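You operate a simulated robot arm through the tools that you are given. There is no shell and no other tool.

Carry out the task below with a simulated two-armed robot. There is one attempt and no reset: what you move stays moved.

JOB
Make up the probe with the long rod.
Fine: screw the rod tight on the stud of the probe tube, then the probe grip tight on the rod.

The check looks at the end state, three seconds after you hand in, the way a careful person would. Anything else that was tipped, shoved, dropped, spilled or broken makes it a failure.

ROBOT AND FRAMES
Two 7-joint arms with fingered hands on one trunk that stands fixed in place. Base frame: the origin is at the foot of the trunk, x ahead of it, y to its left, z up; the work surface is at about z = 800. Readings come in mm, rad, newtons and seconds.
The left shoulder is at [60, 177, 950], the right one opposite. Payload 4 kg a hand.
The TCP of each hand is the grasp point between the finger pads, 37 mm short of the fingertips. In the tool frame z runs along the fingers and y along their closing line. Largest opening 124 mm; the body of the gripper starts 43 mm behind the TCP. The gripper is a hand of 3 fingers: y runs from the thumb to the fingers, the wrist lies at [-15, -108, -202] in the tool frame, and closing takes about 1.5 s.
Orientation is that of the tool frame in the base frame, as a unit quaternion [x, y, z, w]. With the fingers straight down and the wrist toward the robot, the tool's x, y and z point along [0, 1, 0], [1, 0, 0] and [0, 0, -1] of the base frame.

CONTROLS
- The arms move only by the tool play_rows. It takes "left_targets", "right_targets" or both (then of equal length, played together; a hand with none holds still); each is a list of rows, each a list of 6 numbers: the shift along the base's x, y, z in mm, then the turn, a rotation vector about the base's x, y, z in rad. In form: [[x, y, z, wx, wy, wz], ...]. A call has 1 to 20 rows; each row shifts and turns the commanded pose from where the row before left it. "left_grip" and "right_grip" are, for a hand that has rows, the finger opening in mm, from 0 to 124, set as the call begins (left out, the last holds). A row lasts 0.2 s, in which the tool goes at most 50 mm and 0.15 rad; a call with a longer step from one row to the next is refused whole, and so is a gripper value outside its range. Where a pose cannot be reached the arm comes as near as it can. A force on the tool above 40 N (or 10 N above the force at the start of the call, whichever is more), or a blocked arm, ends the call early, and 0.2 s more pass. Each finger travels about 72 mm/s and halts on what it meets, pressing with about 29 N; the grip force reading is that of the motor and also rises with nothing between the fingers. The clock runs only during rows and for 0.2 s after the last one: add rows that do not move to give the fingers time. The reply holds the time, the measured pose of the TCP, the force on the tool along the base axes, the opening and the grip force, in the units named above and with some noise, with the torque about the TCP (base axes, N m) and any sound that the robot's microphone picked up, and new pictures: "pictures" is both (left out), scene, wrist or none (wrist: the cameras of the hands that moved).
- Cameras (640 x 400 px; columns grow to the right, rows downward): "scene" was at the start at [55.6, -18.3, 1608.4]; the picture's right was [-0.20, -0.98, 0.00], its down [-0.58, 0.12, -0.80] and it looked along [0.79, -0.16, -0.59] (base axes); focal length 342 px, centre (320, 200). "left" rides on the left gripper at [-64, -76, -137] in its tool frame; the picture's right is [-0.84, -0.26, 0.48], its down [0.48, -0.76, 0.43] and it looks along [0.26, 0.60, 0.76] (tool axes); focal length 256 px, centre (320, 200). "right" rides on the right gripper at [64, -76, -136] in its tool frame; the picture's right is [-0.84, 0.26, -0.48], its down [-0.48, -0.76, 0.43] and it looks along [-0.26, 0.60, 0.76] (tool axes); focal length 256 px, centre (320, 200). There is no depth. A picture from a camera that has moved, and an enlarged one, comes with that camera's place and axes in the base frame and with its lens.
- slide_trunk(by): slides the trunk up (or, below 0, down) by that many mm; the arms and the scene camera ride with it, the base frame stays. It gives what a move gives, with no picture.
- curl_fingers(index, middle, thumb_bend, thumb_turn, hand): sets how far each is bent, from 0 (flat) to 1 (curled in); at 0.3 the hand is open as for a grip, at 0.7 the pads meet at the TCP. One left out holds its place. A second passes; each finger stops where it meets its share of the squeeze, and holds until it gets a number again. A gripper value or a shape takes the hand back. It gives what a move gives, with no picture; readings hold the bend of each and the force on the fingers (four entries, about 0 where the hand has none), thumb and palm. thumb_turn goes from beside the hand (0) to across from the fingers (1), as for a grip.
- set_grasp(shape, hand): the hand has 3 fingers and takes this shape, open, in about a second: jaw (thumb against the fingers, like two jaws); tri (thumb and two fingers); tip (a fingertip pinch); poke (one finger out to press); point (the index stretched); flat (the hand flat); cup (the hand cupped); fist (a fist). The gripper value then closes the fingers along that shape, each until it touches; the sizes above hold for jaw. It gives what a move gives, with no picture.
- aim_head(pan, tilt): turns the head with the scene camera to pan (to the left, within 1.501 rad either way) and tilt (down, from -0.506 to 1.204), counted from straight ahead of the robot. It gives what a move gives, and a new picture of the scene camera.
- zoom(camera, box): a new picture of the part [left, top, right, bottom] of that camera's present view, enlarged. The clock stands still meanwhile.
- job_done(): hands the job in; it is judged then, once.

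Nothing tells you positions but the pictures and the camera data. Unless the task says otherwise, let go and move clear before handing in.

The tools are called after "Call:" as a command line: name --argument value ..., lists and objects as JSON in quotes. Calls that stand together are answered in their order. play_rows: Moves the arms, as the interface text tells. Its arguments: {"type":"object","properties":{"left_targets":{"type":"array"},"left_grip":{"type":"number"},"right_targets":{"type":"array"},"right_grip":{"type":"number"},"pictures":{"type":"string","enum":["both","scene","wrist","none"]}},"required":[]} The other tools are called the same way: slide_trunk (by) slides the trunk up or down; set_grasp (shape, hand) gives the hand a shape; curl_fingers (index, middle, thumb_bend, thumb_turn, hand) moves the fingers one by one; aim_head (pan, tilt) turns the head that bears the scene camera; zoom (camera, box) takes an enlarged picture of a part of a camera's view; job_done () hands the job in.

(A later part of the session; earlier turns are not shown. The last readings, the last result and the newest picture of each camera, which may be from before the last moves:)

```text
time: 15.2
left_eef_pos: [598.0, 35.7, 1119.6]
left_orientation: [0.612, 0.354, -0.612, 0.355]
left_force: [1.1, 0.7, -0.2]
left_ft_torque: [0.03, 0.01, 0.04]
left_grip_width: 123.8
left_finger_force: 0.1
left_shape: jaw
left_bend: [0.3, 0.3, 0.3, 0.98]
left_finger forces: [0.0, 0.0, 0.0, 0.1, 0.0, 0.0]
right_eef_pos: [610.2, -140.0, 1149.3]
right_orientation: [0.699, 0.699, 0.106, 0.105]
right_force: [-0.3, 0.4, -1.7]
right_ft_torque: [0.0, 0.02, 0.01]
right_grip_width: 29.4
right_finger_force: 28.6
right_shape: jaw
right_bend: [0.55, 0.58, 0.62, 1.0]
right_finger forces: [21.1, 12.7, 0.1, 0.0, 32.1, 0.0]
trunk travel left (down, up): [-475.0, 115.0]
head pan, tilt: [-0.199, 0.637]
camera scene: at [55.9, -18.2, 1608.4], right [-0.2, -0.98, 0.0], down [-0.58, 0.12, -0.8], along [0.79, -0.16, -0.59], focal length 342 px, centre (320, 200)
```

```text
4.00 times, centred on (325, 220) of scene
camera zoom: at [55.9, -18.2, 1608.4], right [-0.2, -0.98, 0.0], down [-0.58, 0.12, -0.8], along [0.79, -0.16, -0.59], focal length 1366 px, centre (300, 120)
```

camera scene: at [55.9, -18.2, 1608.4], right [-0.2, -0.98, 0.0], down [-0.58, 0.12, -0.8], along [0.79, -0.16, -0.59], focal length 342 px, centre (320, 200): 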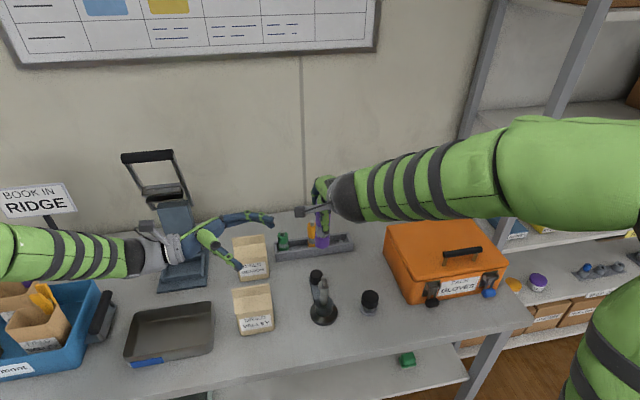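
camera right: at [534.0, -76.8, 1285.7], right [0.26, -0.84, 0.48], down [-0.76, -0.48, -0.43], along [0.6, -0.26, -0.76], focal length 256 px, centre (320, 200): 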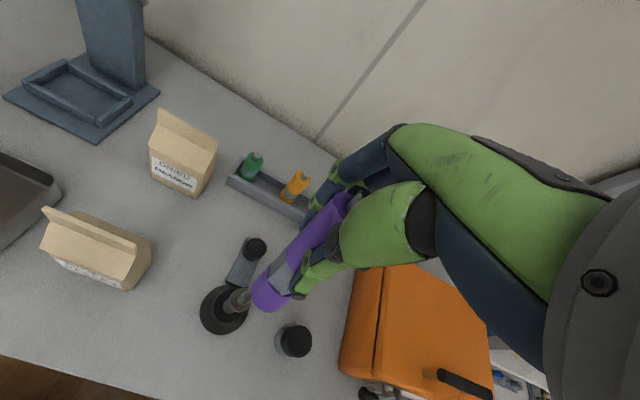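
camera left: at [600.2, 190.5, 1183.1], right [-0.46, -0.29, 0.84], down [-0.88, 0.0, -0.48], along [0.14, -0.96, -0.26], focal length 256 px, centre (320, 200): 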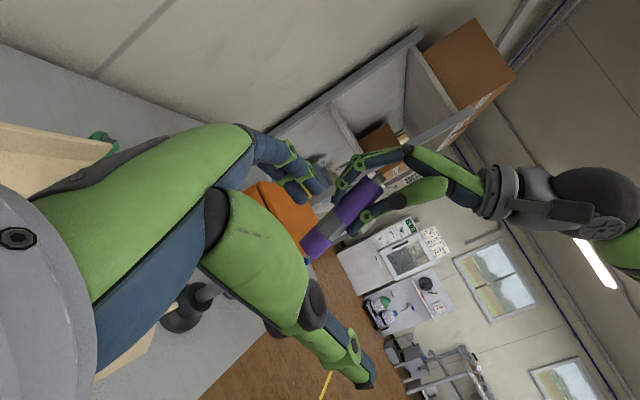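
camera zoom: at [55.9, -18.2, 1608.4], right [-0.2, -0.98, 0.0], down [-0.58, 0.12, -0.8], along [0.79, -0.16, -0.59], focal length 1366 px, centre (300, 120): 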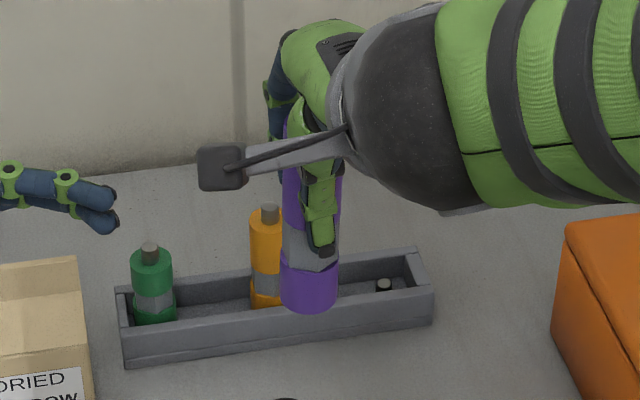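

The rod now stands vertical; its lower end is at about [627,-139,1047], and the stud top is at [609.5,-140.5,951]. I bring the rod end to about 14 mm above the stud and lower the left camera for a side view.

Call:
play_rows --right_targets '[[-4, -1, -10, 0, 0.02, 0], [-6, 0, -20, 0, 0, 0], [-6, 0, -20, 0, 0, 0], [0, 0, -16, 0, 0, 0], [0, 0, -16, 0, 0, 0], [0, 0, 0, 0, 0, 0]]' --left_targets '[[0, 0, -15, 0, 0, 0], [0, 0, -20, 0, 0, 0], [0, 0, -20, 0, 0, 0], [0, 0, -20, 0, 0, 0], [0, 0, -15, 0, 0, 0], [0, 0, 0, 0, 0, 0]]'

Call:
zoom --camera "left" --box '[230, 150, 390, 300]'

Call:
zoom --camera "scene" --box '[290, 210, 360, 330]'

Call:
zoom --camera "right" --box '[180, 150, 400, 350]'

```text
time: 16.6
left_eef_pos: [599.0, 34.6, 1029.6]
left_orientation: [-0.611, -0.354, 0.612, -0.355]
left_force: [0.0, 0.2, -0.1]
left_ft_torque: [0.0, 0.0, 0.02]
left_grip_width: 123.7
left_finger_force: 0.0
left_shape: jaw
left_bend: [0.3, 0.3, 0.3, 0.98]
left_finger forces: [0.0, 0.0, 0.0, 0.0, 0.0, 0.0]
right_eef_pos: [593.3, -141.1, 1068.4]
right_orientation: [0.7, 0.7, 0.1, 0.099]
right_force: [-0.3, 0.9, -0.9]
right_ft_torque: [0.02, 0.01, -0.02]
right_grip_width: 29.4
right_finger_force: 29.3
right_shape: jaw
right_bend: [0.55, 0.58, 0.62, 1.0]
right_finger forces: [21.2, 12.8, 0.1, 0.0, 31.9, 0.0]
trunk travel left (down, up): [-475.0, 115.0]
head pan, tilt: [-0.199, 0.637]
camera scene: at [55.7, -18.3, 1608.4], right [-0.2, -0.98, 0.0], down [-0.58, 0.12, -0.8], along [0.79, -0.16, -0.59], focal length 342 px, centre (320, 200)
camera right: at [482.8, -77.8, 1178.5], right [0.11, -0.84, 0.54], down [-0.61, -0.48, -0.63], along [0.78, -0.26, -0.57], focal length 256 px, centre (320, 200)
camera left: at [600.1, 190.3, 1093.6], right [-0.46, -0.29, 0.84], down [-0.88, 0.0, -0.48], along [0.14, -0.96, -0.26], focal length 256 px, centre (320, 200)
```

scene: 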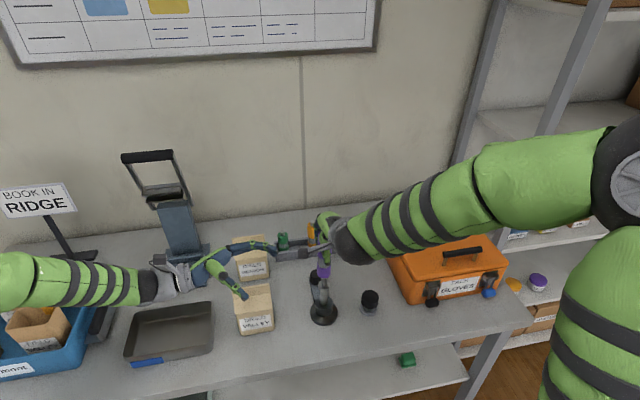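
right: 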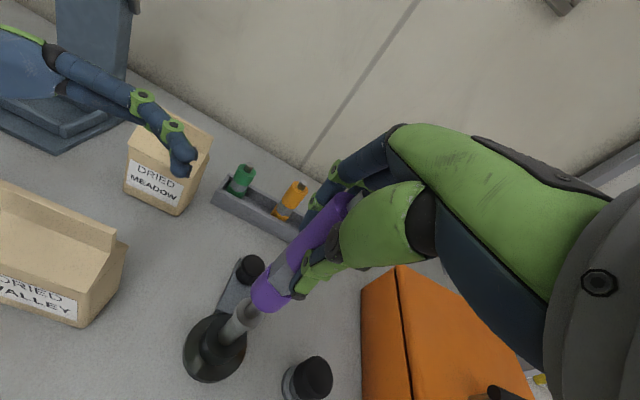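
left: 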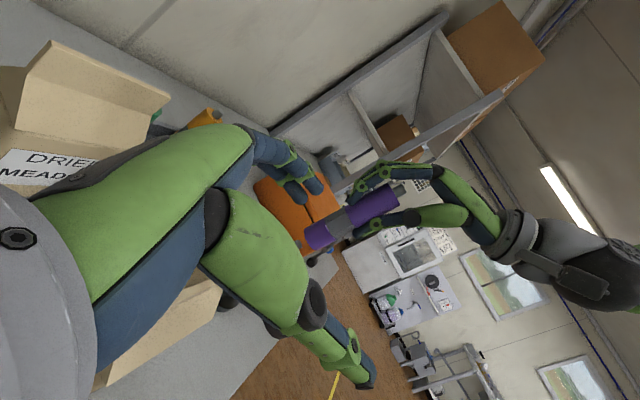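

```text
2.67 times, centred on (310, 225) of left
camera zoom: at [600.1, 190.3, 1093.6], right [-0.46, -0.29, 0.84], down [-0.88, 0.0, -0.48], along [0.14, -0.96, -0.26], focal length 683 px, centre (347, 133)
```

zoom: 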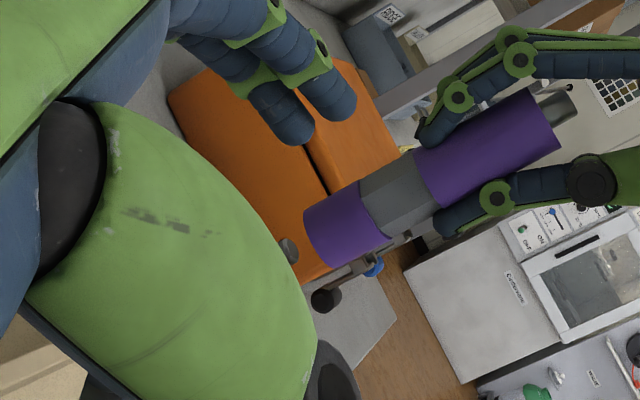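

```text
3.33 times, centred on (325, 270) of scene
camera zoom: at [55.7, -18.3, 1608.4], right [-0.2, -0.98, 0.0], down [-0.58, 0.12, -0.8], along [0.79, -0.16, -0.59], focal length 1138 px, centre (303, -33)
```

zoom: 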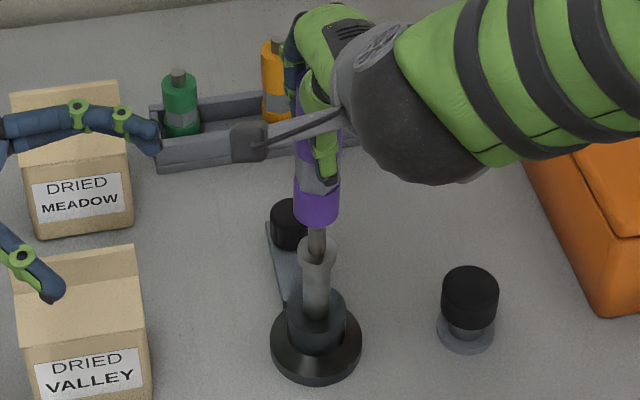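

```text
2.00 times, centred on (290, 250) of right
camera zoom: at [482.8, -77.8, 1178.5], right [0.11, -0.84, 0.54], down [-0.61, -0.48, -0.63], along [0.78, -0.26, -0.57], focal length 512 px, centre (380, 100)
```

zoom: 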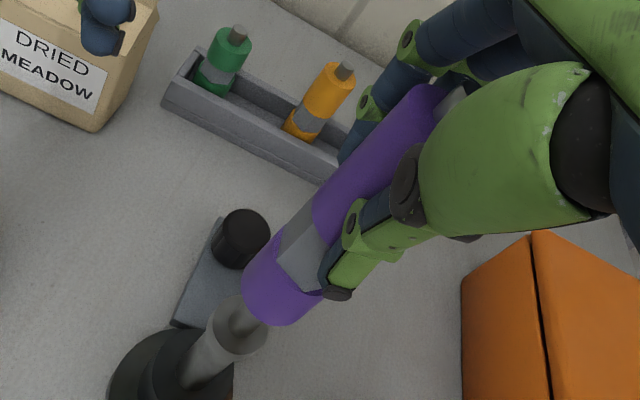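

The rod end is very close to above the stud in y. To check x, I lower the left camera further so its own palm no longer hides the stud.

Call:
play_rows --left_targets '[[0, 0, -15, 0, 0, 0], [0, 0, -20, 0, 0, 0], [0, 0, -20, 0, 0, 0], [0, 0, -5, 0, 0, 0], [0, 0, 0, 0, 0, 0]]'

Call:
zoom --camera "left" --box '[260, 130, 420, 280]'

```text
time: 17.8
left_eef_pos: [596.0, 35.2, 969.7]
left_orientation: [-0.612, -0.355, 0.612, -0.355]
left_force: [0.0, 0.5, -0.5]
left_ft_torque: [-0.01, 0.01, 0.01]
left_grip_width: 123.7
left_finger_force: 0.0
left_shape: jaw
left_bend: [0.3, 0.3, 0.3, 0.98]
left_finger forces: [0.1, 0.0, 0.0, 0.1, 0.0, 0.0]
right_eef_pos: [594.3, -141.3, 1066.5]
right_orientation: [0.7, 0.701, 0.098, 0.099]
right_force: [-0.2, -0.2, -1.2]
right_ft_torque: [0.02, 0.03, 0.01]
right_grip_width: 29.5
right_finger_force: 29.4
right_shape: jaw
right_bend: [0.55, 0.58, 0.62, 1.0]
right_finger forces: [21.0, 12.8, 0.0, 0.1, 32.0, 0.0]
trunk travel left (down, up): [-475.0, 115.0]
head pan, tilt: [-0.199, 0.637]
camera scene: at [55.8, -18.3, 1608.4], right [-0.2, -0.98, 0.0], down [-0.58, 0.12, -0.8], along [0.79, -0.16, -0.59], focal length 342 px, centre (320, 200)
camera left: at [598.4, 190.4, 1032.7], right [-0.46, -0.29, 0.84], down [-0.88, 0.0, -0.48], along [0.14, -0.96, -0.26], focal length 256 px, centre (320, 200)
```

scene: 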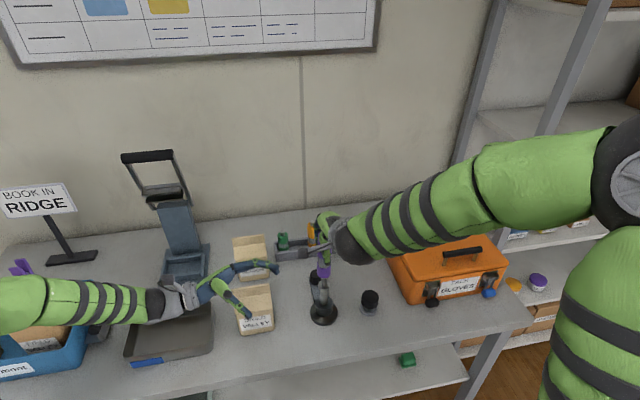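
left: 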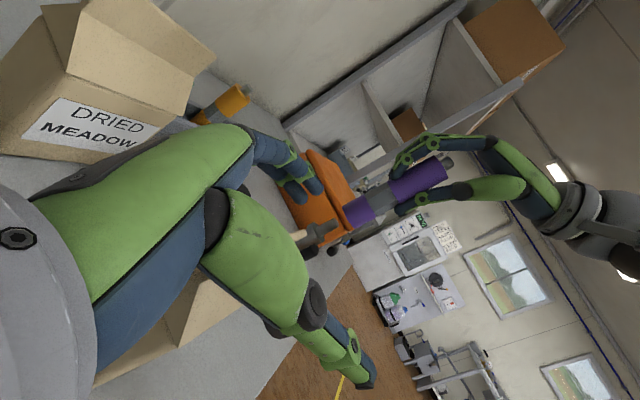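

```text
2.67 times, centred on (340, 205) of left
camera zoom: at [598.4, 190.4, 1032.7], right [-0.46, -0.29, 0.84], down [-0.88, 0.0, -0.48], along [0.14, -0.96, -0.26], focal length 683 px, centre (267, 187)
```

zoom: 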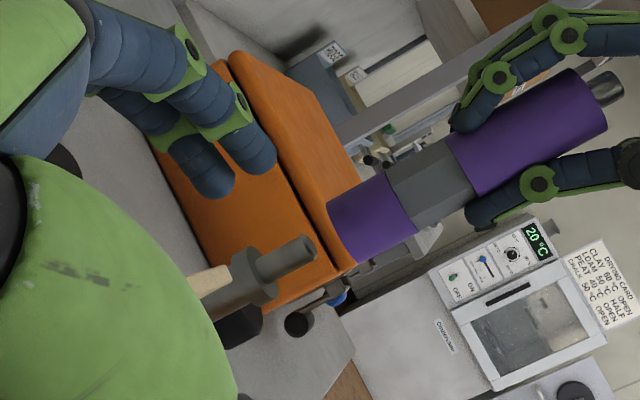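

From the side, the stud is at x ≈ 611 and the rod axis is 2.4 mm nearer the robot. I correct that and lower the rod gently until it touches the stud.

Call:
play_rows --right_targets '[[2.4, -0.7, 0, 0, 0, 0], [0, 0, -5, 0, 0, 0], [0, 0, -5, 0, 0, 0], [0, 0, -2, 0, 0, 0], [0, 0, 0, 0, 0, 0]]' --pictures "none"

Call:
zoom --camera "left" --box '[260, 130, 420, 280]'

Call:
zoom --camera "scene" --box '[300, 240, 350, 310]'

```text
time: 19.0
left_eef_pos: [596.5, 35.3, 969.4]
left_orientation: [-0.611, -0.354, 0.613, -0.355]
left_force: [-0.3, -0.2, 0.9]
left_ft_torque: [0.0, -0.02, -0.01]
left_grip_width: 123.8
left_finger_force: 0.1
left_shape: jaw
left_bend: [0.3, 0.3, 0.3, 0.98]
left_finger forces: [0.1, 0.0, 0.0, 0.0, 0.0, 0.0]
right_eef_pos: [597.2, -141.6, 1055.9]
right_orientation: [0.7, 0.701, 0.098, 0.098]
right_force: [-0.4, -0.3, -1.5]
right_ft_torque: [0.02, 0.01, 0.0]
right_grip_width: 29.5
right_finger_force: 28.9
right_shape: jaw
right_bend: [0.55, 0.58, 0.62, 1.0]
right_finger forces: [21.1, 12.7, 0.0, 0.1, 31.9, 0.0]
trunk travel left (down, up): [-475.0, 115.0]
head pan, tilt: [-0.199, 0.637]
```

```text
2.67 times, centred on (340, 205) of left
camera zoom: at [598.4, 190.5, 1032.8], right [-0.46, -0.29, 0.84], down [-0.88, 0.0, -0.48], along [0.14, -0.96, -0.26], focal length 683 px, centre (267, 187)
```

zoom: 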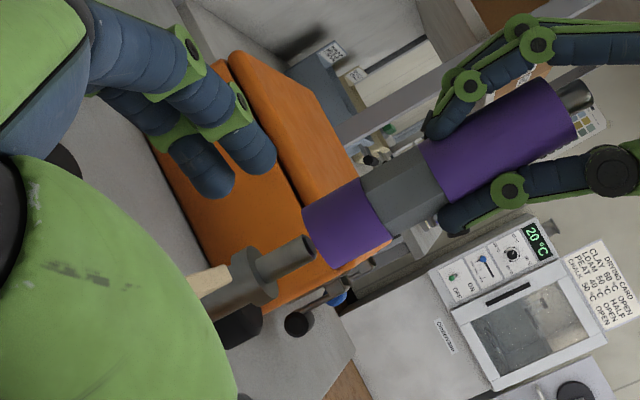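

```text
5.71 times, centred on (325, 275) of scene
camera zoom: at [55.8, -18.3, 1608.4], right [-0.2, -0.98, 0.0], down [-0.58, 0.12, -0.8], along [0.79, -0.16, -0.59], focal length 1952 px, centre (291, -229)
```

zoom: 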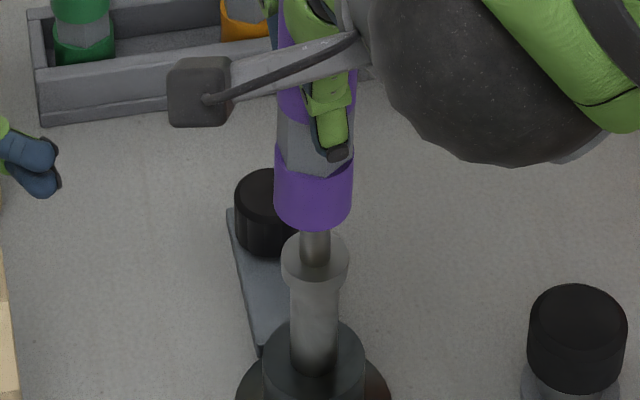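

The two axes are close; I need a finer measurement before contact.

Call:
zoom --camera "left" --box '[305, 195, 369, 235]'

Call:
zoom --camera "scene" --box '[308, 265, 340, 285]'

```text
10.00 times, centred on (337, 215) of left
camera zoom: at [598.4, 190.5, 1032.8], right [-0.46, -0.29, 0.84], down [-0.88, 0.0, -0.48], along [0.14, -0.96, -0.26], focal length 2560 px, centre (150, 50)
```

zoom: 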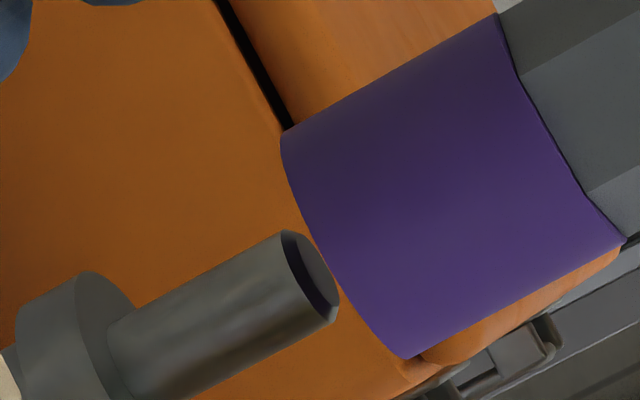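

```text
16.00 times, centred on (324, 275) of scene
camera zoom: at [55.8, -18.3, 1608.4], right [-0.2, -0.98, 0.0], down [-0.58, 0.12, -0.8], along [0.79, -0.16, -0.59], focal length 5465 px, centre (256, -1000)
```

zoom: 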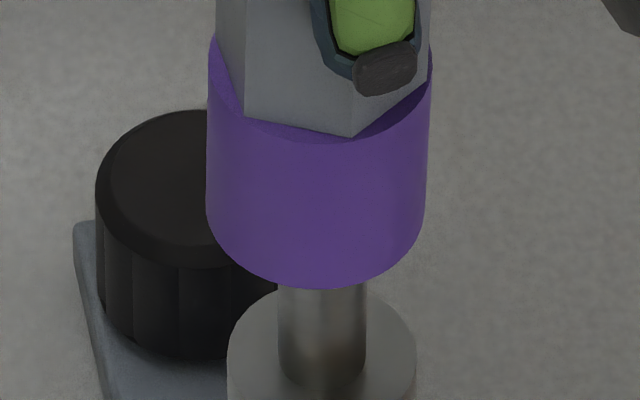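

High-magnification views show about 1 mm of offset and about 1° of lean. I apply small corrections and look again.

Call:
play_rows --right_targets '[[-2.5, 0.4, 0, -0.015, -0.015, 0], [0, 0, 0, 0, 0, 0]]' --pictures "none"

Call:
zoom --camera "left" --box '[305, 195, 369, 235]'

Call:
zoom --camera "scene" --box '[308, 265, 340, 285]'

```text
time: 19.6
left_eef_pos: [596.4, 35.2, 968.5]
left_orientation: [-0.611, -0.354, 0.612, -0.355]
left_force: [0.1, 0.2, -0.2]
left_ft_torque: [0.0, -0.03, -0.02]
left_grip_width: 123.7
left_finger_force: 0.0
left_shape: jaw
left_bend: [0.3, 0.3, 0.3, 0.98]
left_finger forces: [0.1, 0.0, 0.0, 0.0, 0.0, 0.0]
right_eef_pos: [594.4, -141.1, 1055.6]
right_orientation: [0.7, 0.699, 0.098, 0.11]
right_force: [-0.2, 0.1, -1.8]
right_ft_torque: [0.0, 0.01, 0.0]
right_grip_width: 29.4
right_finger_force: 29.0
right_shape: jaw
right_bend: [0.55, 0.58, 0.62, 1.0]
right_finger forces: [21.1, 12.8, 0.0, 0.0, 31.9, 0.0]
trunk travel left (down, up): [-475.0, 115.0]
head pan, tilt: [-0.199, 0.637]
```

```text
10.00 times, centred on (337, 215) of left
camera zoom: at [598.4, 190.5, 1032.8], right [-0.46, -0.29, 0.84], down [-0.88, 0.0, -0.48], along [0.14, -0.96, -0.26], focal length 2560 px, centre (150, 50)
```

zoom: 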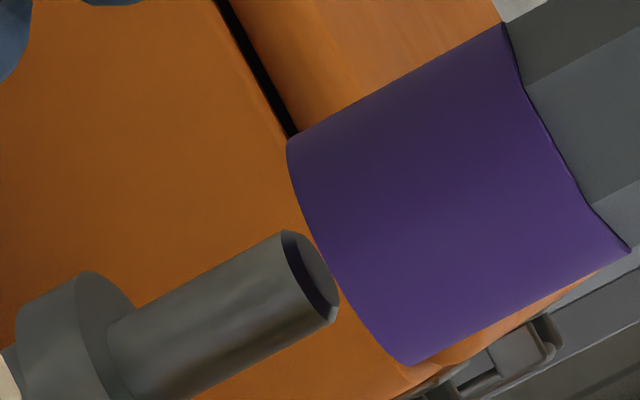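

```text
16.00 times, centred on (324, 275) of scene
camera zoom: at [55.8, -18.3, 1608.4], right [-0.2, -0.98, 0.0], down [-0.58, 0.12, -0.8], along [0.79, -0.16, -0.59], focal length 5465 px, centre (256, -1000)
```

zoom: 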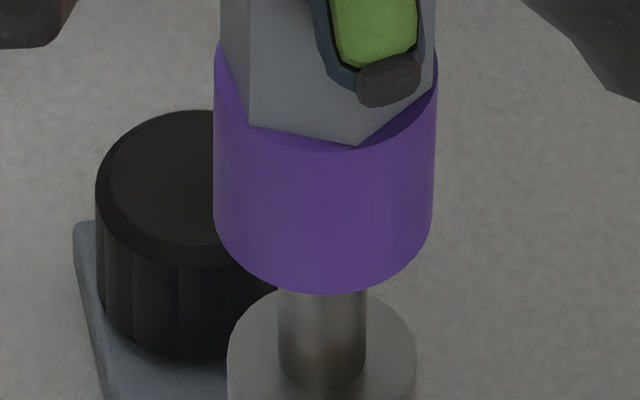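

The axes now coincide to within a few tenths of a millimetre. I lower in small steps and watch the force.

Call:
play_rows --right_targets '[[0, 0, -2, 0, 0, 0], [0, 0, -2, 0, 0, 0], [0, 0, -2, 0, 0, 0], [0, 0, 0, 0, 0, 0]]' --pictures "none"

Call:
zoom --camera "left" --box '[305, 195, 369, 235]'

```text
time: 20.6
left_eef_pos: [595.6, 35.4, 969.6]
left_orientation: [-0.611, -0.355, 0.612, -0.355]
left_force: [-0.3, -0.4, -0.2]
left_ft_torque: [-0.02, 0.0, 0.02]
left_grip_width: 123.8
left_finger_force: 0.0
left_shape: jaw
left_bend: [0.3, 0.3, 0.3, 0.98]
left_finger forces: [0.0, 0.0, 0.0, 0.1, 0.1, 0.0]
right_eef_pos: [595.2, -141.5, 1049.5]
right_orientation: [0.699, 0.7, 0.099, 0.109]
right_force: [0.5, -0.2, -2.1]
right_ft_torque: [0.02, 0.02, -0.01]
right_grip_width: 29.5
right_finger_force: 29.1
right_shape: jaw
right_bend: [0.55, 0.58, 0.62, 1.0]
right_finger forces: [21.2, 12.7, 0.1, 0.0, 31.9, 0.0]
trunk travel left (down, up): [-475.0, 115.0]
head pan, tilt: [-0.199, 0.637]
```

```text
10.00 times, centred on (337, 215) of left
camera zoom: at [598.4, 190.5, 1032.8], right [-0.46, -0.29, 0.84], down [-0.88, 0.0, -0.48], along [0.14, -0.96, -0.26], focal length 2560 px, centre (150, 50)
```

zoom: 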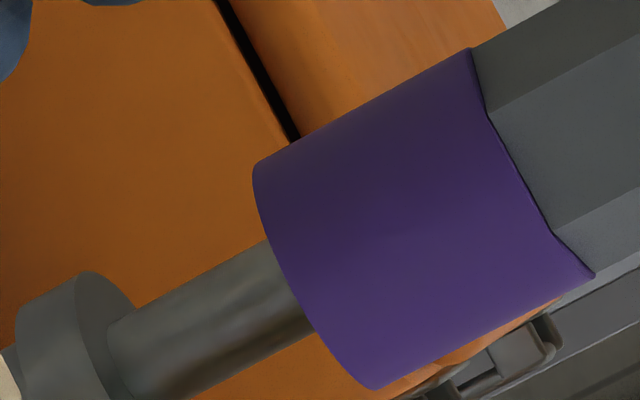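

The rod end is now at the level of the stud's tip. I keep lowering 1 mm at a time to feel the contact.

Call:
play_rows --right_targets '[[0, 0, -1, 0, 0, 0], [0, 0, -1, 0, 0, 0], [0, 0, -1, 0, 0, 0], [0, 0, -1, 0, 0, 0], [0, 0, 0, 0, 0, 0]]' --pictures "none"

Call:
zoom --camera "left" --box '[305, 195, 369, 235]'

```text
time: 21.8
left_eef_pos: [596.2, 34.0, 968.9]
left_orientation: [0.612, 0.355, -0.612, 0.355]
left_force: [-0.2, 0.3, 0.4]
left_ft_torque: [0.03, -0.04, 0.02]
left_grip_width: 123.6
left_finger_force: 0.0
left_shape: jaw
left_bend: [0.3, 0.3, 0.3, 0.98]
left_finger forces: [0.1, 0.0, 0.0, 0.1, 0.0, 0.1]
right_eef_pos: [594.6, -140.6, 1046.7]
right_orientation: [0.699, 0.7, 0.099, 0.109]
right_force: [-0.7, -0.7, -0.7]
right_ft_torque: [0.0, 0.04, 0.0]
right_grip_width: 29.3
right_finger_force: 29.2
right_shape: jaw
right_bend: [0.55, 0.58, 0.62, 1.0]
right_finger forces: [21.0, 12.7, 0.0, 0.0, 31.9, 0.0]
trunk travel left (down, up): [-475.0, 115.0]
head pan, tilt: [-0.199, 0.637]
```

```text
10.00 times, centred on (337, 215) of left
camera zoom: at [598.4, 190.5, 1032.8], right [-0.46, -0.29, 0.84], down [-0.88, 0.0, -0.48], along [0.14, -0.96, -0.26], focal length 2560 px, centre (150, 50)
```

zoom: 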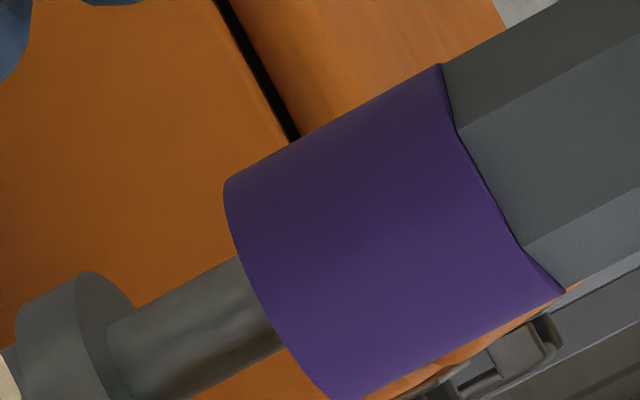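

The stud is entering the rod's bore without resistance. I continue down in 1 mm steps.

Call:
play_rows --right_targets '[[0, 0, -1, 0, 0, 0], [0, 0, -1, 0, 0, 0], [0, 0, -1, 0, 0, 0], [0, 0, -1, 0, 0, 0], [0, 0, -1, 0, 0, 0], [0, 0, 0, 0, 0, 0]]' --pictures "none"

Call:
zoom --camera "left" --box '[305, 195, 369, 235]'

```text
time: 23.2
left_eef_pos: [596.0, 36.0, 969.3]
left_orientation: [-0.611, -0.355, 0.611, -0.356]
left_force: [-0.5, 0.9, 0.3]
left_ft_torque: [0.02, 0.03, 0.01]
left_grip_width: 123.4
left_finger_force: 0.0
left_shape: jaw
left_bend: [0.3, 0.3, 0.3, 0.98]
left_finger forces: [0.0, 0.0, 0.0, 0.1, 0.0, 0.1]
right_eef_pos: [595.1, -140.8, 1040.2]
right_orientation: [0.699, 0.7, 0.099, 0.11]
right_force: [-0.5, 0.2, -1.4]
right_ft_torque: [0.01, 0.01, 0.01]
right_grip_width: 29.3
right_finger_force: 28.9
right_shape: jaw
right_bend: [0.55, 0.58, 0.62, 1.0]
right_finger forces: [21.0, 12.8, 0.0, 0.0, 31.9, 0.1]
trunk travel left (down, up): [-475.0, 115.0]
head pan, tilt: [-0.199, 0.637]
```

```text
10.00 times, centred on (337, 215) of left
camera zoom: at [598.4, 190.5, 1032.8], right [-0.46, -0.29, 0.84], down [-0.88, 0.0, -0.48], along [0.14, -0.96, -0.26], focal length 2560 px, centre (150, 50)
```

zoom: 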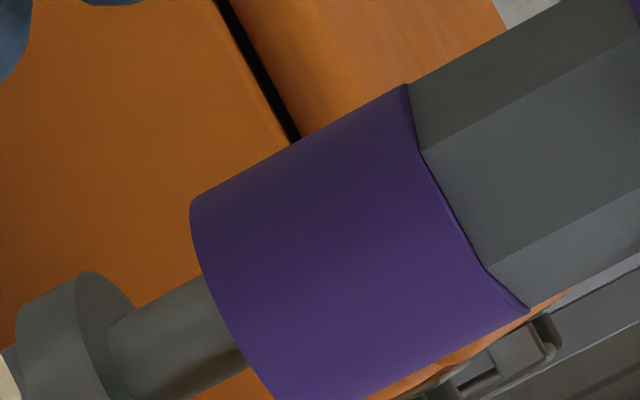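

Still free at about 9 mm of overlap. I keep lowering.

Call:
play_rows --right_targets '[[0, 0, -1, 0, 0, 0], [0, 0, -1, 0, 0, 0], [0, 0, -1, 0, 0, 0], [0, 0, -1, 0, 0, 0], [0, 0, -1, 0, 0, 0], [0, 0, 0, 0, 0, 0]]' --pictures "none"

Call:
zoom --camera "left" --box '[295, 195, 359, 235]'

Call:
zoom --camera "scene" --box '[300, 260, 348, 290]'

```text
time: 24.6
left_eef_pos: [597.3, 34.3, 969.3]
left_orientation: [0.612, 0.354, -0.612, 0.355]
left_force: [0.3, -0.5, -0.7]
left_ft_torque: [0.06, 0.0, 0.0]
left_grip_width: 123.6
left_finger_force: 0.0
left_shape: jaw
left_bend: [0.3, 0.3, 0.3, 0.98]
left_finger forces: [0.1, 0.0, 0.0, 0.0, 0.1, 0.0]
right_eef_pos: [594.2, -140.8, 1036.1]
right_orientation: [0.699, 0.7, 0.099, 0.109]
right_force: [-0.4, -0.5, -0.4]
right_ft_torque: [-0.01, 0.02, 0.04]
right_grip_width: 29.7
right_finger_force: 29.2
right_shape: jaw
right_bend: [0.55, 0.58, 0.62, 1.0]
right_finger forces: [21.1, 12.8, 0.0, 0.0, 31.8, 0.0]
trunk travel left (down, up): [-475.0, 115.0]
head pan, tilt: [-0.199, 0.637]
```

```text
10.00 times, centred on (327, 215) of left
camera zoom: at [598.4, 190.5, 1032.8], right [-0.46, -0.29, 0.84], down [-0.88, 0.0, -0.48], along [0.14, -0.96, -0.26], focal length 2560 px, centre (250, 50)
```

zoom: 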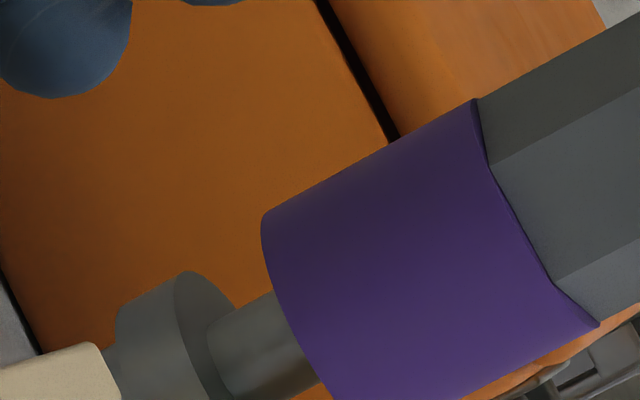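

```text
13.33 times, centred on (324, 275) of scene
camera zoom: at [55.8, -18.3, 1608.4], right [-0.2, -0.98, 0.0], down [-0.58, 0.12, -0.8], along [0.79, -0.16, -0.59], focal length 4554 px, centre (267, -800)
```

zoom: 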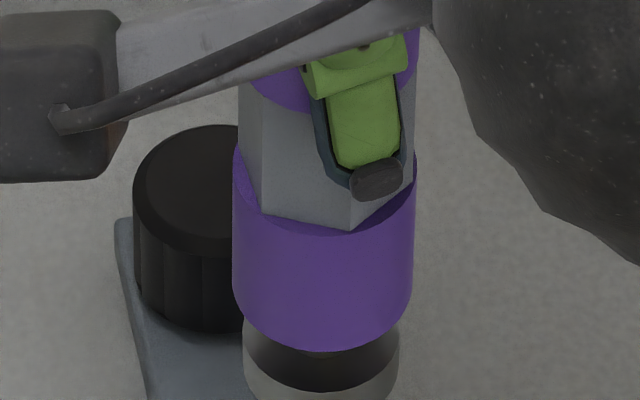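

Overlap is about 14 mm and still free; I go on with smaller groups.

Call:
play_rows --right_targets '[[0, 0, -1, 0, 0, 0], [0, 0, -1, 0, 0, 0], [0, 0, -1, 0, 0, 0], [0, 0, -1, 0, 0, 0], [0, 0, 0, 0, 0, 0]]' --pictures "none"

Call:
zoom --camera "left" --box '[295, 195, 359, 235]'

```text
time: 25.8
left_eef_pos: [596.4, 34.7, 969.4]
left_orientation: [0.612, 0.355, -0.612, 0.354]
left_force: [-0.1, -0.7, -0.4]
left_ft_torque: [0.01, 0.01, 0.0]
left_grip_width: 123.8
left_finger_force: 0.2
left_shape: jaw
left_bend: [0.3, 0.3, 0.3, 0.98]
left_finger forces: [0.0, 0.0, 0.0, 0.0, 0.1, 0.1]
right_eef_pos: [594.2, -141.3, 1031.9]
right_orientation: [0.699, 0.7, 0.099, 0.11]
right_force: [-0.7, -0.3, -1.2]
right_ft_torque: [0.01, 0.01, -0.02]
right_grip_width: 29.0
right_finger_force: 29.2
right_shape: jaw
right_bend: [0.55, 0.58, 0.62, 1.0]
right_finger forces: [21.0, 12.9, 0.1, 0.0, 31.8, 0.0]
trunk travel left (down, up): [-475.0, 115.0]
head pan, tilt: [-0.199, 0.637]
```

```text
10.00 times, centred on (327, 215) of left
camera zoom: at [598.4, 190.5, 1032.8], right [-0.46, -0.29, 0.84], down [-0.88, 0.0, -0.48], along [0.14, -0.96, -0.26], focal length 2560 px, centre (250, 50)
```

zoom: 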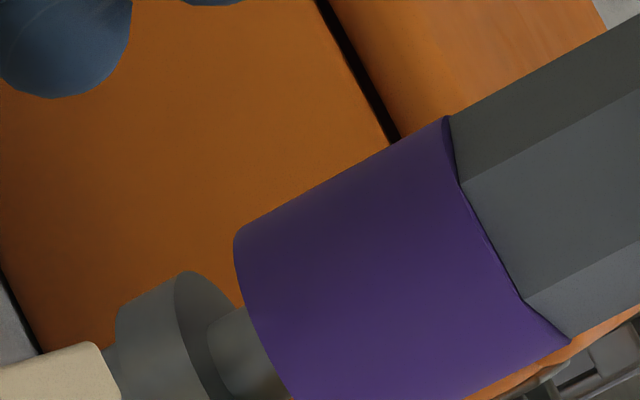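

About 6 mm remain to the collar. I continue.

Call:
play_rows --right_targets '[[0, 0, -1, 0, 0, 0], [0, 0, -1, 0, 0, 0], [0, 0, -1, 0, 0, 0], [0, 0, 0, 0, 0, 0]]' --pictures "none"

Call:
zoom --camera "left" --box '[295, 195, 359, 235]'

```text
time: 26.8
left_eef_pos: [597.8, 35.7, 968.9]
left_orientation: [0.612, 0.355, -0.611, 0.355]
left_force: [0.1, -0.1, 0.2]
left_ft_torque: [-0.01, -0.03, 0.01]
left_grip_width: 123.9
left_finger_force: 0.0
left_shape: jaw
left_bend: [0.3, 0.3, 0.3, 0.98]
left_finger forces: [0.0, 0.0, 0.1, 0.0, 0.0, 0.0]
right_eef_pos: [594.2, -140.5, 1029.0]
right_orientation: [0.699, 0.7, 0.1, 0.109]
right_force: [-0.3, 1.2, -1.0]
right_ft_torque: [0.0, 0.02, 0.01]
right_grip_width: 29.2
right_finger_force: 29.2
right_shape: jaw
right_bend: [0.55, 0.58, 0.62, 1.0]
right_finger forces: [21.0, 12.9, 0.0, 0.0, 31.9, 0.1]
trunk travel left (down, up): [-475.0, 115.0]
head pan, tilt: [-0.199, 0.637]
```

```text
10.00 times, centred on (327, 215) of left
camera zoom: at [598.4, 190.4, 1032.8], right [-0.46, -0.29, 0.84], down [-0.88, 0.0, -0.48], along [0.14, -0.96, -0.26], focal length 2560 px, centre (250, 50)
```

zoom: 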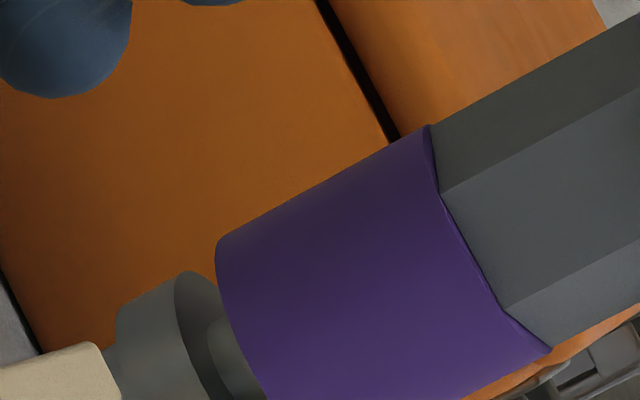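

Still free with about 3 mm left. I lower in finer steps.

Call:
play_rows --right_targets '[[0, 0, -0.7, 0, 0, 0], [0, 0, -0.7, 0, 0, 0], [0, 0, -0.7, 0, 0, 0], [0, 0, 0, 0, 0, 0]]' --pictures "none"

Call:
zoom --camera "left" --box '[285, 205, 349, 245]'

```text
time: 27.8
left_eef_pos: [596.0, 35.1, 969.4]
left_orientation: [-0.612, -0.354, 0.612, -0.354]
left_force: [0.7, -0.4, -0.3]
left_ft_torque: [0.02, 0.0, 0.0]
left_grip_width: 124.1
left_finger_force: 0.1
left_shape: jaw
left_bend: [0.3, 0.3, 0.3, 0.98]
left_finger forces: [0.1, 0.1, 0.1, 0.0, 0.0, 0.0]
right_eef_pos: [594.1, -138.9, 1026.6]
right_orientation: [0.698, 0.701, 0.098, 0.108]
right_force: [1.8, 2.4, -4.0]
right_ft_torque: [0.0, 0.03, 0.04]
right_grip_width: 29.3
right_finger_force: 29.3
right_shape: jaw
right_bend: [0.55, 0.58, 0.62, 1.0]
right_finger forces: [21.6, 12.3, 0.1, 0.0, 31.9, 0.1]
trunk travel left (down, up): [-475.0, 115.0]
head pan, tilt: [-0.199, 0.637]
```

```text
10.00 times, centred on (317, 225) of left
camera zoom: at [598.6, 190.7, 1032.6], right [-0.46, -0.29, 0.84], down [-0.88, 0.0, -0.48], along [0.14, -0.96, -0.26], focal length 2560 px, centre (350, -50)
```

zoom: 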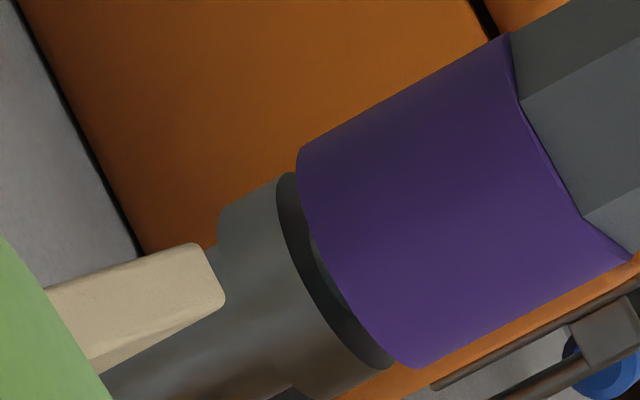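

The thread appears to have caught: forces changed by a few newtons and about 1 mm gap is left. I now turn the rod clockwise about its own axis by 0.6 rad, watching torque and gap.

Call:
play_rows --right_targets '[[0.03, 1.64, -0.03, 0, 0, -0.1], [0.2, 1.63, -0.03, 0, 0, -0.1], [0.36, 1.6, -0.03, 0, 0, -0.1], [0.51, 1.56, -0.03, 0, 0, -0.1], [0.67, 1.5, -0.03, 0, 0, -0.1], [0.82, 1.42, -0.03, 0, 0, -0.1], [0, 0, 0, 0, 0, 0]]' --pictures "none"

Call:
zoom --camera "left" --box '[285, 205, 349, 245]'

Call:
zoom --camera "scene" --box '[290, 230, 360, 330]'

```text
time: 29.4
left_eef_pos: [595.7, 33.3, 968.9]
left_orientation: [0.612, 0.355, -0.612, 0.354]
left_force: [-0.5, -0.5, 0.8]
left_ft_torque: [0.01, 0.02, -0.03]
left_grip_width: 123.8
left_finger_force: 0.1
left_shape: jaw
left_bend: [0.3, 0.3, 0.3, 0.98]
left_finger forces: [0.0, 0.0, 0.1, 0.0, 0.0, 0.0]
right_eef_pos: [596.4, -132.5, 1026.4]
right_orientation: [0.875, 0.461, 0.062, 0.134]
right_force: [-0.1, -0.3, -1.7]
right_ft_torque: [0.03, 0.01, 0.0]
right_grip_width: 28.9
right_finger_force: 29.1
right_shape: jaw
right_bend: [0.55, 0.58, 0.62, 1.0]
right_finger forces: [21.1, 13.0, 0.0, 0.0, 31.9, 0.1]
trunk travel left (down, up): [-475.0, 115.0]
head pan, tilt: [-0.199, 0.637]
```

```text
10.00 times, centred on (317, 225) of left
camera zoom: at [598.4, 190.3, 1032.9], right [-0.46, -0.29, 0.84], down [-0.88, 0.0, -0.48], along [0.14, -0.96, -0.26], focal length 2560 px, centre (350, -50)
```

zoom: 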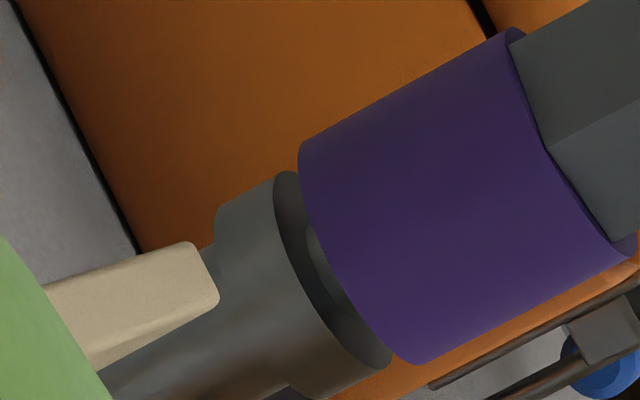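

```text
4.00 times, centred on (325, 280) of scene
camera zoom: at [55.7, -18.3, 1608.4], right [-0.2, -0.98, 0.0], down [-0.58, 0.12, -0.8], along [0.79, -0.16, -0.59], focal length 1366 px, centre (300, -120)
```

zoom: 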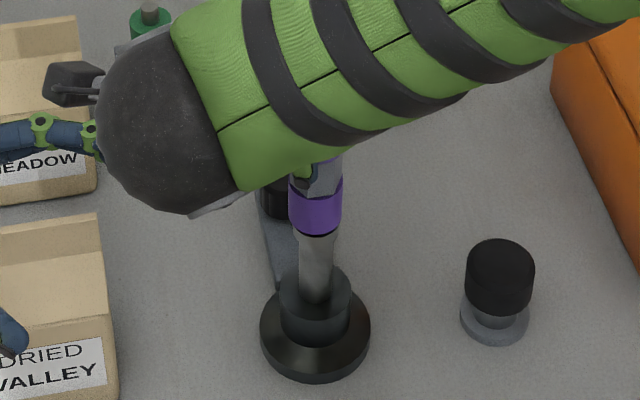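

It turned freely and the gap looks unchanged (about 2–3 mm). I turn another 0.6 rad while pressing down slightly, to see if the thread pulls in.

Call:
play_rows --right_targets '[[0.96, 1.34, -0.2, 0, 0, -0.1], [1.09, 1.23, -0.2, 0, 0, -0.1], [1.2, 1.13, -0.2, 0, 0, -0.1], [1.31, 1.0, -0.2, 0, 0, -0.1], [1.4, 0.87, -0.2, 0, 0, -0.1], [1.48, 0.73, -0.2, 0, 0, -0.1], [0, 0, 0, 0, 0, 0]]' --pictures "none"

Call:
zoom --camera "left" --box '[285, 205, 349, 245]'

```text
time: 31.0
left_eef_pos: [595.9, 34.7, 969.6]
left_orientation: [0.612, 0.354, -0.612, 0.355]
left_force: [0.1, 0.3, 0.6]
left_ft_torque: [0.0, 0.02, 0.01]
left_grip_width: 124.0
left_finger_force: 0.0
left_shape: jaw
left_bend: [0.3, 0.3, 0.3, 0.98]
left_finger forces: [0.1, 0.0, 0.1, 0.0, 0.1, 0.0]
right_eef_pos: [604.6, -125.4, 1026.4]
right_orientation: [0.972, 0.182, 0.02, 0.145]
right_force: [-4.1, -1.6, -1.7]
right_ft_torque: [-0.11, 0.06, -0.07]
right_grip_width: 28.7
right_finger_force: 28.7
right_shape: jaw
right_bend: [0.55, 0.58, 0.62, 1.0]
right_finger forces: [20.9, 15.1, 0.0, 0.0, 31.8, 0.0]
trunk travel left (down, up): [-475.0, 115.0]
head pan, tilt: [-0.199, 0.637]
```

```text
10.00 times, centred on (317, 225) of left
camera zoom: at [598.2, 190.3, 1033.0], right [-0.46, -0.29, 0.84], down [-0.88, 0.0, -0.48], along [0.14, -0.96, -0.26], focal length 2560 px, centre (350, -50)
```

zoom: 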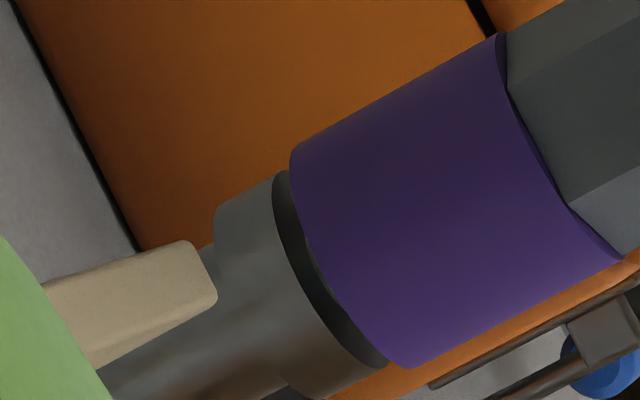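

The gap is closing with my downward motion, with a small side force. I ease the side force and press down another 1.5 mm.

Call:
play_rows --right_targets '[[-0.6, -0.2, -0.5, 0, 0, 0], [0, 0, -0.5, 0, 0, 0], [0, 0, -0.5, 0, 0, 0], [0, 0, 0, 0, 0, 0]]' --pictures "none"

Call:
zoom --camera "left" --box '[285, 205, 349, 245]'

```text
time: 32.0
left_eef_pos: [595.2, 34.3, 969.8]
left_orientation: [-0.612, -0.354, 0.613, -0.354]
left_force: [0.1, 0.0, -0.4]
left_ft_torque: [0.01, -0.01, 0.0]
left_grip_width: 123.8
left_finger_force: 0.0
left_shape: jaw
left_bend: [0.3, 0.3, 0.3, 0.98]
left_finger forces: [0.1, 0.1, 0.0, 0.0, 0.0, 0.0]
right_eef_pos: [603.3, -126.2, 1024.4]
right_orientation: [0.972, 0.183, 0.021, 0.146]
right_force: [0.2, -2.4, 9.5]
right_ft_torque: [-0.25, -0.07, 0.0]
right_grip_width: 28.7
right_finger_force: 29.3
right_shape: jaw
right_bend: [0.55, 0.58, 0.62, 1.0]
right_finger forces: [22.3, 14.8, 0.1, 0.0, 31.9, 0.0]
trunk travel left (down, up): [-475.0, 115.0]
head pan, tilt: [-0.199, 0.637]
```

```text
10.00 times, centred on (317, 225) of left
camera zoom: at [598.0, 190.5, 1033.2], right [-0.46, -0.29, 0.84], down [-0.88, 0.0, -0.48], along [0.14, -0.96, -0.26], focal length 2560 px, centre (350, -50)
```

zoom: 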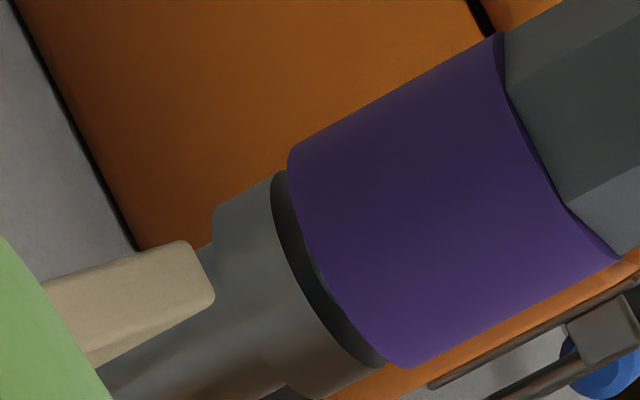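

There is now vertical resistance (about 10 N) with about 1.5 mm of gap left, so the thread seems to carry. I turn clockwise 0.4 rad more without pressing further.

Call:
play_rows --right_targets '[[1.54, 0.58, 0, 0, 0, -0.1], [1.59, 0.41, 0, 0, 0, -0.1], [1.62, 0.25, 0, 0, 0, -0.1], [1.64, 0.08, 0, 0, 0, -0.1], [0, 0, 0, 0, 0, 0]]' --pictures "none"

Call:
zoom --camera "left" --box '[285, 205, 349, 245]'

```text
time: 33.2
left_eef_pos: [596.9, 35.3, 970.3]
left_orientation: [0.612, 0.355, -0.612, 0.354]
left_force: [0.5, 0.4, 1.2]
left_ft_torque: [0.01, -0.01, 0.0]
left_grip_width: 123.6
left_finger_force: 0.0
left_shape: jaw
left_bend: [0.3, 0.3, 0.3, 0.98]
left_finger forces: [0.1, 0.0, 0.0, 0.1, 0.1, 0.1]
right_eef_pos: [609.5, -124.5, 1024.8]
right_orientation: [0.989, -0.014, -0.008, 0.148]
right_force: [2.0, -0.2, 13.5]
right_ft_torque: [-0.25, -0.02, 0.05]
right_grip_width: 28.6
right_finger_force: 28.9
right_shape: jaw
right_bend: [0.55, 0.58, 0.62, 1.0]
right_finger forces: [22.6, 13.8, 0.1, 0.0, 33.5, 0.0]
trunk travel left (down, up): [-475.0, 115.0]
head pan, tilt: [-0.199, 0.637]
```

```text
10.00 times, centred on (317, 225) of left
camera zoom: at [597.9, 190.7, 1033.1], right [-0.46, -0.29, 0.84], down [-0.88, 0.0, -0.48], along [0.14, -0.96, -0.26], focal length 2560 px, centre (350, -50)
```

zoom: 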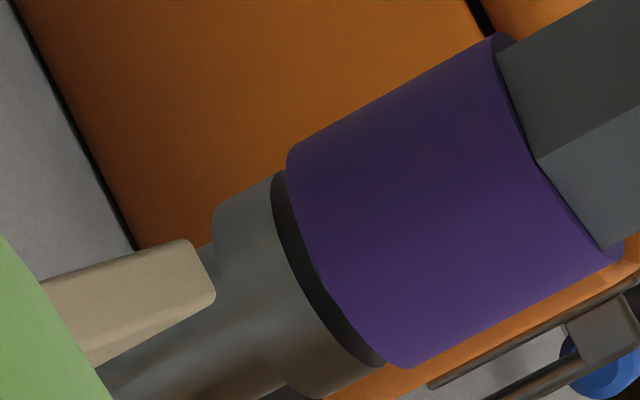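

The gap no longer closes, and the torque is small; the tube may be turning along with the rod. I look closely at the tube in its holder.

Call:
zoom --camera "scene" --box '[304, 270, 344, 320]'

Call:
zoom --camera "right" --box '[160, 140, 420, 400]'

```text
8.00 times, centred on (324, 295) of scene
camera zoom: at [55.1, -17.9, 1608.5], right [-0.2, -0.98, 0.0], down [-0.58, 0.12, -0.8], along [0.79, -0.16, -0.59], focal length 2732 px, centre (288, -560)
```

zoom: 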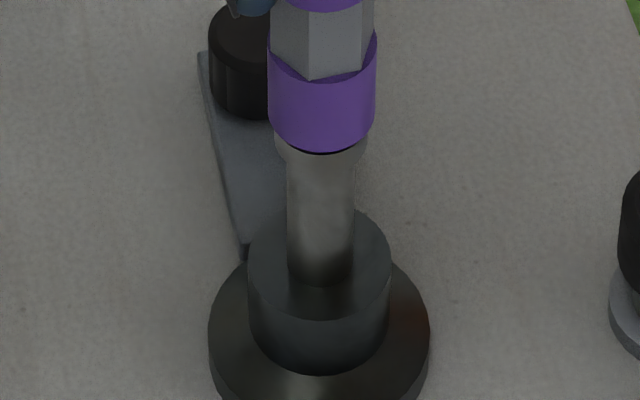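

```text
1.54 times, centred on (290, 270) of right
camera zoom: at [677.9, -14.9, 1132.5], right [-0.83, -0.08, 0.55], down [-0.47, 0.61, -0.63], along [-0.29, -0.78, -0.55], focal length 394 px, centre (366, 92)
```

zoom: 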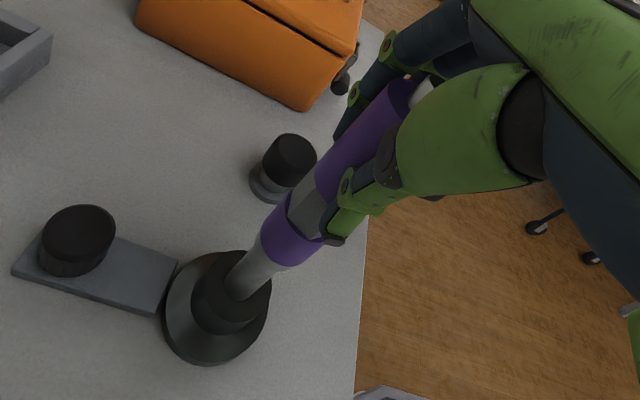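

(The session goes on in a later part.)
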